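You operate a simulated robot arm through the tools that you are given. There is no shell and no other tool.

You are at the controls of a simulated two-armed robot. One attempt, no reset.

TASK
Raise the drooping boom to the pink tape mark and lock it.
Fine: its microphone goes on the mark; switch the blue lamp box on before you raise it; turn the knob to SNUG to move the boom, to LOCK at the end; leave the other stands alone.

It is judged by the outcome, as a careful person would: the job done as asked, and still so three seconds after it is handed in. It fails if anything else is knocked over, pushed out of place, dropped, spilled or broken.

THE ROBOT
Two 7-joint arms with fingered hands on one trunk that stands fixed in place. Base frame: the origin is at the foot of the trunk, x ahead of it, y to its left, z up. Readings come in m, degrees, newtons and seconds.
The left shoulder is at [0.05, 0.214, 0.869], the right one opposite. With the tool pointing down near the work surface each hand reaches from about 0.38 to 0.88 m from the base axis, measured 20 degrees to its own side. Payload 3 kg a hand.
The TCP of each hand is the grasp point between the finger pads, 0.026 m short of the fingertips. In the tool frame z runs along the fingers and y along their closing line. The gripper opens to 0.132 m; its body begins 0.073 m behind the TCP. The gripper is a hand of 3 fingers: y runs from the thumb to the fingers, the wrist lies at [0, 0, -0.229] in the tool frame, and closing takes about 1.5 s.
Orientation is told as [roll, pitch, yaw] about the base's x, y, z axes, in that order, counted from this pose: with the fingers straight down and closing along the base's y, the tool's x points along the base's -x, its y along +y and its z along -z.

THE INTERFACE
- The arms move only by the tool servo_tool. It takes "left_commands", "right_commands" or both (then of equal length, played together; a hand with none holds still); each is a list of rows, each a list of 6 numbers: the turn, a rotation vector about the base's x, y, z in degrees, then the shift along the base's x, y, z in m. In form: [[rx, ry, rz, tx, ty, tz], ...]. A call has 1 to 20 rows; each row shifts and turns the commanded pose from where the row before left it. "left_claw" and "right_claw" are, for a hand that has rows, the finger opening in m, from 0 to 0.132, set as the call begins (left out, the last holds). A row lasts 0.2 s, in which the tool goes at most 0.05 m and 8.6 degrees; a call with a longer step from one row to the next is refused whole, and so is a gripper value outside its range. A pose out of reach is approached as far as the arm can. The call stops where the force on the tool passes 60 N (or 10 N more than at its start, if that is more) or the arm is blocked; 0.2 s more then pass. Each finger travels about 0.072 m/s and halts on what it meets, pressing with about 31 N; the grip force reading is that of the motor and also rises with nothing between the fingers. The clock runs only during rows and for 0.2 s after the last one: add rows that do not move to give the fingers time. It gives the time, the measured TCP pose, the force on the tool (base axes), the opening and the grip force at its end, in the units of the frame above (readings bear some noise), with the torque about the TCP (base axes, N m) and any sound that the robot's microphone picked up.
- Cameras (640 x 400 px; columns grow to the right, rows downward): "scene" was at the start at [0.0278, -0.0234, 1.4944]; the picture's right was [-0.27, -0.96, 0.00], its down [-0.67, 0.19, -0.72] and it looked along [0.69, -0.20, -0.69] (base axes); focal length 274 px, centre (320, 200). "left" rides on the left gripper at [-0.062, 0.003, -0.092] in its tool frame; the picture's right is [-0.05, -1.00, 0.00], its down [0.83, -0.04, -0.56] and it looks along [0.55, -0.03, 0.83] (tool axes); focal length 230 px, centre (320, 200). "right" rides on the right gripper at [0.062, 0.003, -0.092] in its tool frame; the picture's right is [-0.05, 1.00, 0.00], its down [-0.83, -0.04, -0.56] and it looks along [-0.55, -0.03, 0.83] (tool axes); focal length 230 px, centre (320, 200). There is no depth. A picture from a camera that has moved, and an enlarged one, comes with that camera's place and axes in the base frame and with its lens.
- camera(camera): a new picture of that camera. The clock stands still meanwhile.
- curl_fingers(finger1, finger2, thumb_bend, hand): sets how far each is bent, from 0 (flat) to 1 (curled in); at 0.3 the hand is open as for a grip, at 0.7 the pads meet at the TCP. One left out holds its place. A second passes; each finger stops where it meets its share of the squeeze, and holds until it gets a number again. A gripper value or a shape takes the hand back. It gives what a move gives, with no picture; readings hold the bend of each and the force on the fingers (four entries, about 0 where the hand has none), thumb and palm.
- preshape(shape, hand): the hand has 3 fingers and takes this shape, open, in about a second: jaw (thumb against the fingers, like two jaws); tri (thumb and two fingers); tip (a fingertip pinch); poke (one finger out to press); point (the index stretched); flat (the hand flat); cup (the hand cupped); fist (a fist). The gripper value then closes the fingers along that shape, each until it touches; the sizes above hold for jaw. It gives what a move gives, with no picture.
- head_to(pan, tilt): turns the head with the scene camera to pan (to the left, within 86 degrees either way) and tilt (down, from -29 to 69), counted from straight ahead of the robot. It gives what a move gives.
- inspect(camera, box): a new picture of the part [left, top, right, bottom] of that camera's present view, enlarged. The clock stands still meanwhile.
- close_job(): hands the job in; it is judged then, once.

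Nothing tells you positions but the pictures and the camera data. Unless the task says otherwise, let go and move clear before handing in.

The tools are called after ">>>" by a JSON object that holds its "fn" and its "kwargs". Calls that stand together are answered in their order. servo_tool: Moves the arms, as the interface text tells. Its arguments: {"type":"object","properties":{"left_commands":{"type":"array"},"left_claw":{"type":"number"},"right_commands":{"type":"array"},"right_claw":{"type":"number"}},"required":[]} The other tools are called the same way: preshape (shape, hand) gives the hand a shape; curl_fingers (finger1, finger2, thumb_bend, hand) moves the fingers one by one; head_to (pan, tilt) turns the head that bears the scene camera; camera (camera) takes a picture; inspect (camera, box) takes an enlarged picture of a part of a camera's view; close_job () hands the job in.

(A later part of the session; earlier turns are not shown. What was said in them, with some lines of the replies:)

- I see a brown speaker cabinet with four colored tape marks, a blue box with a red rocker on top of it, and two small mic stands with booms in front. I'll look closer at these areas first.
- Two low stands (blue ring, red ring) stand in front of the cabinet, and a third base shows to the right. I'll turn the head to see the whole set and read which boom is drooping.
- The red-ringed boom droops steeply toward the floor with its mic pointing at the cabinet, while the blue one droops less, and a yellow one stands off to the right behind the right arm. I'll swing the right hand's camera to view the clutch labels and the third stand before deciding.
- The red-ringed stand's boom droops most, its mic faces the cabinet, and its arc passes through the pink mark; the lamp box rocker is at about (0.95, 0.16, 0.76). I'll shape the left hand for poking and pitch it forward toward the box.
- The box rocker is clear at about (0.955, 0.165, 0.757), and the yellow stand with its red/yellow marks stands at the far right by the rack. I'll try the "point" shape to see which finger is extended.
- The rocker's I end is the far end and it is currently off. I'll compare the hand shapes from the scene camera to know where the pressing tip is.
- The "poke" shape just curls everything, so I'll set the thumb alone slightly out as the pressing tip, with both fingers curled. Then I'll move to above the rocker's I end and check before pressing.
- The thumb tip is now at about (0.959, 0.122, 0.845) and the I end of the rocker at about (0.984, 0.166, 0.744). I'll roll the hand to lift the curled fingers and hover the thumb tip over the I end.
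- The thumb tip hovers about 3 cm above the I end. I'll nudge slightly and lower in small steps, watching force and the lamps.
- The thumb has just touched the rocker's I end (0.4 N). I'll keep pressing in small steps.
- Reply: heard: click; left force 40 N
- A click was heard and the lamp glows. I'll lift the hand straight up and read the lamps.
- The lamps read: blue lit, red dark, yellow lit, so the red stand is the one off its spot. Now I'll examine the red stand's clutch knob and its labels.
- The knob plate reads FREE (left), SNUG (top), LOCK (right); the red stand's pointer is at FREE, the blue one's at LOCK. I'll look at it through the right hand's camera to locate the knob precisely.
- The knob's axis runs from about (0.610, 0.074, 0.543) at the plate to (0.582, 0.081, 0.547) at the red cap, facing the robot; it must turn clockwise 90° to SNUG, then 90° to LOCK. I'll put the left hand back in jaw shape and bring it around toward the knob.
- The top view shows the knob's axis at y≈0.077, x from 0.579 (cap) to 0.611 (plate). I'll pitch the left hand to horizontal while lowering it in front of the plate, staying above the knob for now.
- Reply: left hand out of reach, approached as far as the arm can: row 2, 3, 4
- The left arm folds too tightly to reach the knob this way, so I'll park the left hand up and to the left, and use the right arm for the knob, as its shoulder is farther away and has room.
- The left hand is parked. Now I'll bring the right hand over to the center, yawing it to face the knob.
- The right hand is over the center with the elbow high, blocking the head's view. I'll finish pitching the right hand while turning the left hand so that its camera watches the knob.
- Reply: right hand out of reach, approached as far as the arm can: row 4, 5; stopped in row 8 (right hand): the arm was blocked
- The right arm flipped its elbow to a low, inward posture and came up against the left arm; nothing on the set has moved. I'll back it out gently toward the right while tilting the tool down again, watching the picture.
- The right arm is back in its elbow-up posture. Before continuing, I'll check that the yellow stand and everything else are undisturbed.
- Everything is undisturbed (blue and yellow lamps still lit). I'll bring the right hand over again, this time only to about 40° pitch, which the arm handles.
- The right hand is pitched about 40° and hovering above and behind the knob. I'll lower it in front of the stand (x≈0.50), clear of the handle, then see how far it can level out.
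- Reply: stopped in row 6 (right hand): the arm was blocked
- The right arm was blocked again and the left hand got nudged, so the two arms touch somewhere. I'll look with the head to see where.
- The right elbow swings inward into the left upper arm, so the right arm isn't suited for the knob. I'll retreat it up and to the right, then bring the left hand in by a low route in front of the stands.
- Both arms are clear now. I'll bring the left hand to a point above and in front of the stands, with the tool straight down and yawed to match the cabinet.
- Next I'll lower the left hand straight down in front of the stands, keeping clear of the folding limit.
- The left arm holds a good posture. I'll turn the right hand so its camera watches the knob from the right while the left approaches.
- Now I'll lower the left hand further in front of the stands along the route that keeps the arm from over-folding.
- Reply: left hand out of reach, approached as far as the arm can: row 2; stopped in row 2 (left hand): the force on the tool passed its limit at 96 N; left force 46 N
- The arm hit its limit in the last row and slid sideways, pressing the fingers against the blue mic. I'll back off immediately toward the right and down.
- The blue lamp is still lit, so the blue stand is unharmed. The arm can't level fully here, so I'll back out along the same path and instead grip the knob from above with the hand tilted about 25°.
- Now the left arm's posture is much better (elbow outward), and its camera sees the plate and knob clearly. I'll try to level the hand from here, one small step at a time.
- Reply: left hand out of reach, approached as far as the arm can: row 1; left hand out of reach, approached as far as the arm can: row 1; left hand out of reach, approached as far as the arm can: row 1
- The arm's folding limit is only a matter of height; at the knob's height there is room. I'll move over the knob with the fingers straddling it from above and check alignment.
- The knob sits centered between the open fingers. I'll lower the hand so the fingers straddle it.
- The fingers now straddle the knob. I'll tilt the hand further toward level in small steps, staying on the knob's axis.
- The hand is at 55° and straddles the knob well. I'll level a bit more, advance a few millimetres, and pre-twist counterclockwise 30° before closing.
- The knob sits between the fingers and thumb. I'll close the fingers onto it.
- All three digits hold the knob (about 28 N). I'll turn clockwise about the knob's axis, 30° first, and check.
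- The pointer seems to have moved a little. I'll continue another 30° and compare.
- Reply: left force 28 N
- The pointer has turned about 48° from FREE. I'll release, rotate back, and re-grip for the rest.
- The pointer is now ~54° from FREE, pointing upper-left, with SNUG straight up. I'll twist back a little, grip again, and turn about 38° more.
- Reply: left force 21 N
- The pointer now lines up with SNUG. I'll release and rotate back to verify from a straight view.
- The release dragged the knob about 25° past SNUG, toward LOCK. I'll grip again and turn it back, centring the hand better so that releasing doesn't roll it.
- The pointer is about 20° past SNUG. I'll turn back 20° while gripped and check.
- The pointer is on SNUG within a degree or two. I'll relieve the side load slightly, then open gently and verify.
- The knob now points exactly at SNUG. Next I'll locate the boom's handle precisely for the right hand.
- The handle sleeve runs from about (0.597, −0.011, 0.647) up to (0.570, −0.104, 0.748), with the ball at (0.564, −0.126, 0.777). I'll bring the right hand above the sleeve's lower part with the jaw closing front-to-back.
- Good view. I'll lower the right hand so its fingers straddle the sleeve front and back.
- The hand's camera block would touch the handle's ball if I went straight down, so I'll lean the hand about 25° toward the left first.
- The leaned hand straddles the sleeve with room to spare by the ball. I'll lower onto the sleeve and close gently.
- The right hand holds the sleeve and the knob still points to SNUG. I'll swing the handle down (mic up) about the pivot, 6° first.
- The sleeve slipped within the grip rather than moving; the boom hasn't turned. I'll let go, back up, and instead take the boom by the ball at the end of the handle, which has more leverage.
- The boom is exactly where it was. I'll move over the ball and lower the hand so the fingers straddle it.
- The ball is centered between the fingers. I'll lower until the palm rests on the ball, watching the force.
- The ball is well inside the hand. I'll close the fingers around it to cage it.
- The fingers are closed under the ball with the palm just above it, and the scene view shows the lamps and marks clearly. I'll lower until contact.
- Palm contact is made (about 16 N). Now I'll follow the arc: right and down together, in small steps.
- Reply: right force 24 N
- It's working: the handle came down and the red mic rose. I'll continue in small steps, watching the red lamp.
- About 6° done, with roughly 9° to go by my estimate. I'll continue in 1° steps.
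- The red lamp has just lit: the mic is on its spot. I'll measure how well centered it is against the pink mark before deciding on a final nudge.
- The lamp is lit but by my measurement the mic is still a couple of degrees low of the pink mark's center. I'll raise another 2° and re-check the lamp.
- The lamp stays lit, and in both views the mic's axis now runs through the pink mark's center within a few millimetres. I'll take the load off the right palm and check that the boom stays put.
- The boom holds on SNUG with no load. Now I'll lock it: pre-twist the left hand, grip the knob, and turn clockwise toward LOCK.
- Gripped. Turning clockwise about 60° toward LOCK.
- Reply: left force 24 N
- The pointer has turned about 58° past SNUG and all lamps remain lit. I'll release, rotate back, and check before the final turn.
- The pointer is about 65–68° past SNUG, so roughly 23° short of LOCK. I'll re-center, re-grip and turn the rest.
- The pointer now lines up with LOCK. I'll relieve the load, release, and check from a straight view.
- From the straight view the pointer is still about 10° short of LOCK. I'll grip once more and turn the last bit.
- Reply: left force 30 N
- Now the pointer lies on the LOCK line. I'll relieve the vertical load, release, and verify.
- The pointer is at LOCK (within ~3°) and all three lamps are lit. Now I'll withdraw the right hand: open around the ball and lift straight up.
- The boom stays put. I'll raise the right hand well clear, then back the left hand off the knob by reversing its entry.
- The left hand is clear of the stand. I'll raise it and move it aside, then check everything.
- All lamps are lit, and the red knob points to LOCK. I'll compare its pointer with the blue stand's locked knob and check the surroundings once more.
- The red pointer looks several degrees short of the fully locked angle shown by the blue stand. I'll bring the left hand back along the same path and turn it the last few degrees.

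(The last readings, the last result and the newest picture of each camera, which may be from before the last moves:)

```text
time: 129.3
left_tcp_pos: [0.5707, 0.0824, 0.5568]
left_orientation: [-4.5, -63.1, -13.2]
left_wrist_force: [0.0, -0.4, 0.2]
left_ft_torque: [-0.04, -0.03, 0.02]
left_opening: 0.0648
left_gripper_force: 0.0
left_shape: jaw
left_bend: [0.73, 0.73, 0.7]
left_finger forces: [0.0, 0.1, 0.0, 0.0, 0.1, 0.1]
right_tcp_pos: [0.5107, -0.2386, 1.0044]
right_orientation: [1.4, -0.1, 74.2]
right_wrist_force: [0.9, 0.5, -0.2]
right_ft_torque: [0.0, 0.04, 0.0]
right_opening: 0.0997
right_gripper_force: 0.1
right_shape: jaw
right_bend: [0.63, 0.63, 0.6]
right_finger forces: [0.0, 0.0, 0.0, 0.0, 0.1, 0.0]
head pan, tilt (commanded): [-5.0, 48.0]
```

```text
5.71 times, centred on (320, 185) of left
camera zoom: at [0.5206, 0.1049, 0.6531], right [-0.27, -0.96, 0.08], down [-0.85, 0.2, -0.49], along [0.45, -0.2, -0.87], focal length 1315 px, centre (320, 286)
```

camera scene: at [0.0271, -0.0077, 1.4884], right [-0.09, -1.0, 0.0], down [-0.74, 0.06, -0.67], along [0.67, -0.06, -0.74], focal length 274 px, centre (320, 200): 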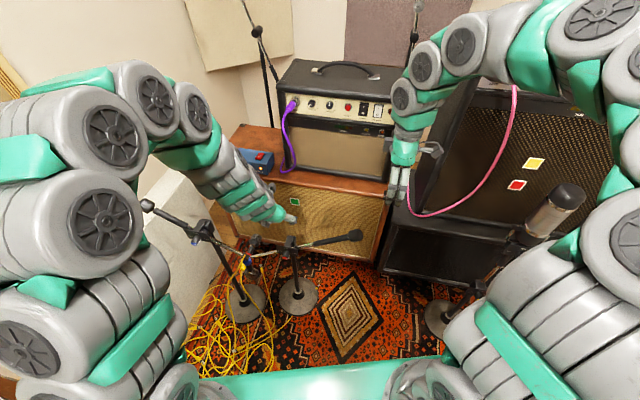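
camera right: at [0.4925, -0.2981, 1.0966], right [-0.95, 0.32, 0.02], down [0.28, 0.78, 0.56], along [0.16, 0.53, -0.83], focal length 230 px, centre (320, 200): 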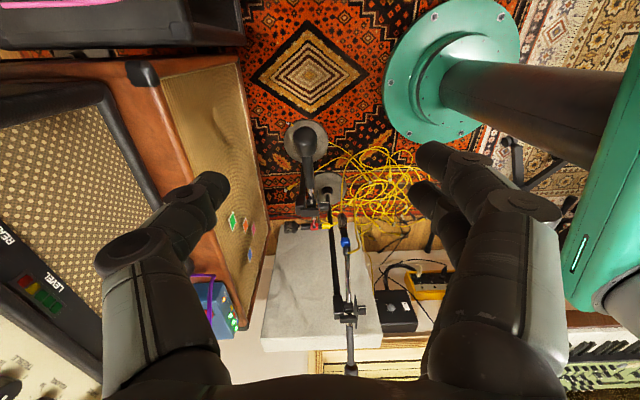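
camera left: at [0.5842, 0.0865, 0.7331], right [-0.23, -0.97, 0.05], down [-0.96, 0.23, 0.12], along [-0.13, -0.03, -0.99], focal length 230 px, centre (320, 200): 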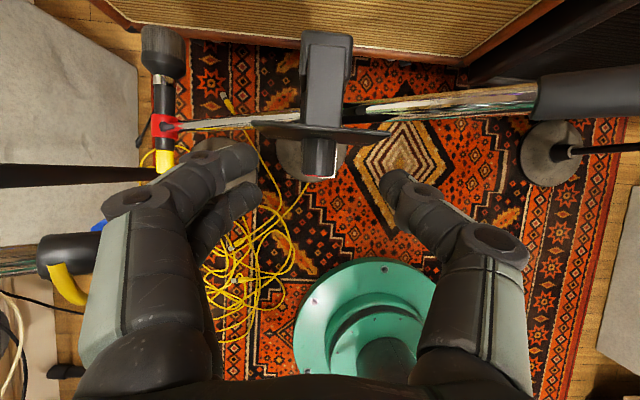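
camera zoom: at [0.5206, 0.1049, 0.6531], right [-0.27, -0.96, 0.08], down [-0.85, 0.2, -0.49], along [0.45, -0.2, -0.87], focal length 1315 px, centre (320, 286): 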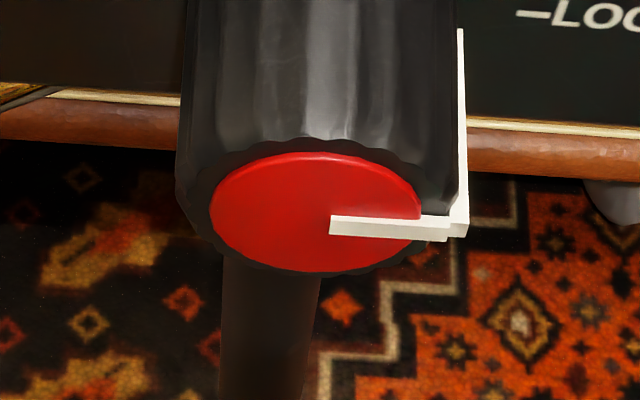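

The close-up shows the pointer bar parallel to the FREE–LOCK line: it is at LOCK within a degree or two, so no more turning is needed. I'll back the left hand out again without touching anything.

>>> {"fn": "servo_tool", "kwargs": {"left_commands": [[2.0, 6.7, 0, -0.0005, 0.0, -0.001], [2.0, 6.7, 0, -0.0005, 0.0, -0.001], [2.0, 6.7, 0, -0.0005, 0.0, -0.001]]}}

>>> {"fn": "servo_tool", "kwargs": {"left_commands": [[2.1, 6.9, 0, 0, 0, -0.001], [2.1, 6.9, 0, 0, 0, 0], [0, 0, 0, 0, 0, 0.015], [0, 0, 0, -0.001, 0.0, 0.02], [0, 0, 0, -0.001, 0, 0.025], [0, 0, 0, 0, 0, 0.035], [0, 0, 0, 0, 0, 0.04], [0, 0, 0, 0, 0, 0.04], [0, 0, 0, 0, 0, 0.04], [0, 0, 0, 0, 0, 0.04]]}}

>>> {"fn": "servo_tool", "kwargs": {"left_commands": [[1.8, 6.6, 0, 0.005, 0.005, 0.04], [1.8, 6.6, 0, 0.005, 0.01, 0.04], [1.8, 6.6, 0, 0.005, 0.02, 0.04], [1.8, 6.6, 0, 0.0, 0.03, 0.035], [0, 0, 5, 0.0, 0.04, 0.02], [0, 0, 5, 0.0, 0.04, 0.02], [0, 0, 5, 0.0, 0.04, 0.02], [0, 0, 4, 0.0, 0.04, 0.02], [0, 0, 0, 0.0, 0.04, 0.0]]}}

>>> {"fn": "camera", "kwargs": {"camera": "scene"}}

>>> {"fn": "inspect", "kwargs": {"camera": "scene", "box": [200, 140, 380, 270]}}

```text
time: 130.1
left_tcp_pos: [0.5678, 0.0811, 0.5543]
left_orientation: [-2.7, -41.8, -14.5]
left_wrist_force: [0.7, 0.1, 0.8]
left_ft_torque: [0.0, -0.01, 0.02]
left_opening: 0.0647
left_gripper_force: 0.0
left_shape: jaw
left_bend: [0.73, 0.73, 0.7]
left_finger forces: [0.0, 0.1, 0.0, 0.0, 0.0, 0.0]
right_tcp_pos: [0.511, -0.2389, 1.0052]
right_orientation: [1.4, -0.1, 74.2]
right_wrist_force: [0.0, -0.4, 0.6]
right_ft_torque: [0.03, -0.03, -0.01]
right_opening: 0.1
right_gripper_force: 0.2
right_shape: jaw
right_bend: [0.63, 0.63, 0.6]
right_finger forces: [0.0, 0.0, 0.0, 0.0, 0.1, 0.0]
head pan, tilt (commanded): [-5.0, 48.0]
```

```text
time: 132.3
left_tcp_pos: [0.5686, 0.0848, 0.8087]
left_orientation: [-2.0, -27.5, -15.0]
left_wrist_force: [-0.5, -0.6, -0.5]
left_ft_torque: [-0.02, 0.0, 0.01]
left_opening: 0.0648
left_gripper_force: 0.0
left_shape: jaw
left_bend: [0.73, 0.73, 0.7]
left_finger forces: [0.1, 0.1, 0.1, 0.0, 0.1, 0.1]
right_tcp_pos: [0.5102, -0.2397, 1.0042]
right_orientation: [1.3, -0.1, 74.2]
right_wrist_force: [-0.1, 0.1, -0.2]
right_ft_torque: [0.01, -0.03, -0.01]
right_opening: 0.0998
right_gripper_force: 0.2
right_shape: jaw
right_bend: [0.63, 0.63, 0.6]
right_finger forces: [0.0, 0.0, 0.1, 0.0, 0.0, 0.0]
head pan, tilt (commanded): [-5.0, 48.0]
```

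```text
time: 134.3
left_tcp_pos: [0.5825, 0.3491, 1.0464]
left_orientation: [-1.9, -0.1, 4.1]
left_wrist_force: [-0.3, 0.6, -0.6]
left_ft_torque: [-0.03, 0.02, 0.0]
left_opening: 0.0649
left_gripper_force: 0.2
left_shape: jaw
left_bend: [0.73, 0.73, 0.7]
left_finger forces: [0.0, 0.0, 0.1, 0.1, 0.1, 0.0]
right_tcp_pos: [0.5113, -0.2399, 1.0048]
right_orientation: [1.4, 0.0, 74.2]
right_wrist_force: [-0.2, 0.1, 0.6]
right_ft_torque: [-0.05, 0.01, 0.02]
right_opening: 0.0994
right_gripper_force: 0.1
right_shape: jaw
right_bend: [0.63, 0.63, 0.6]
right_finger forces: [0.0, 0.0, 0.0, 0.0, 0.1, 0.0]
head pan, tilt (commanded): [-5.0, 48.0]
```

```text
taken
camera scene: at [0.0271, -0.0077, 1.4884], right [-0.09, -1.0, 0.0], down [-0.74, 0.06, -0.67], along [0.67, -0.06, -0.74], focal length 274 px, centre (320, 200)
```

scene: 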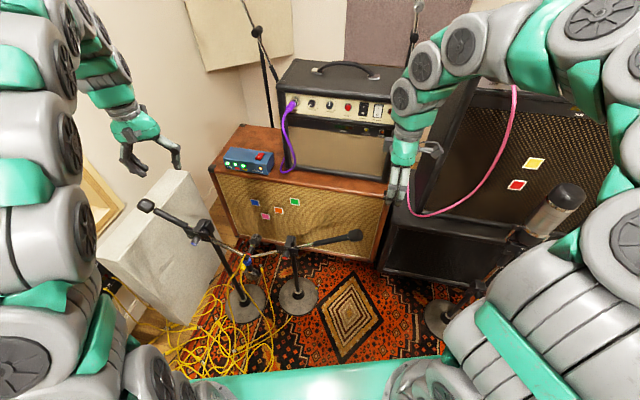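

```text
3.08 times, centred on (290, 205) of scene
camera zoom: at [0.0271, -0.0077, 1.4884], right [-0.09, -1.0, 0.0], down [-0.74, 0.06, -0.67], along [0.67, -0.06, -0.74], focal length 844 px, centre (412, 185)
```

zoom: 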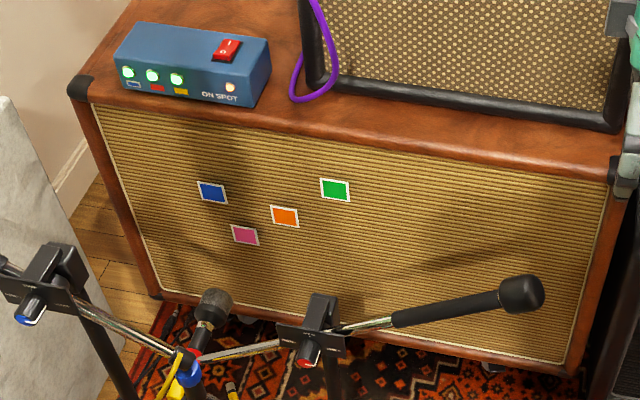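

The red boom is raised with its mic on the pink mark, and its knob is at LOCK. The box is on with all three lamps lit, both hands are clear, and nothing else has been moved. I'll hand it in.

>>> {"fn": "close_job", "kwargs": {}}

```text
The job is handed in.
```

The red-ringed boom is raised and locked, with its microphone on the pink tape mark, and I've handed the job in.

- **Lamp box:** I switched the blue box on before raising anything. With it on, the red lamp stayed dark while blue and yellow lit, which showed the red stand was the drooping one.
- **Boom:** I turned the knob from FREE to SNUG and pushed the handle end down until the red lamp lit. A small extra lift then brought the mic's axis to within a few millimetres of the centre of the pink mark, by my measurement from the pictures.
- **Lock:** The knob points at LOCK to within a degree or two in the close-up. The boom did not move when I let go.
- **Blue stand touched:** While reaching for the knob, the left hand slid sideways and pressed on the blue stand's mic before I backed off (the force limit tripped at 96 N). The blue lamp stayed lit and I saw no change in that stand.

At the last check all three lamps were lit and both hands were clear of the stands.
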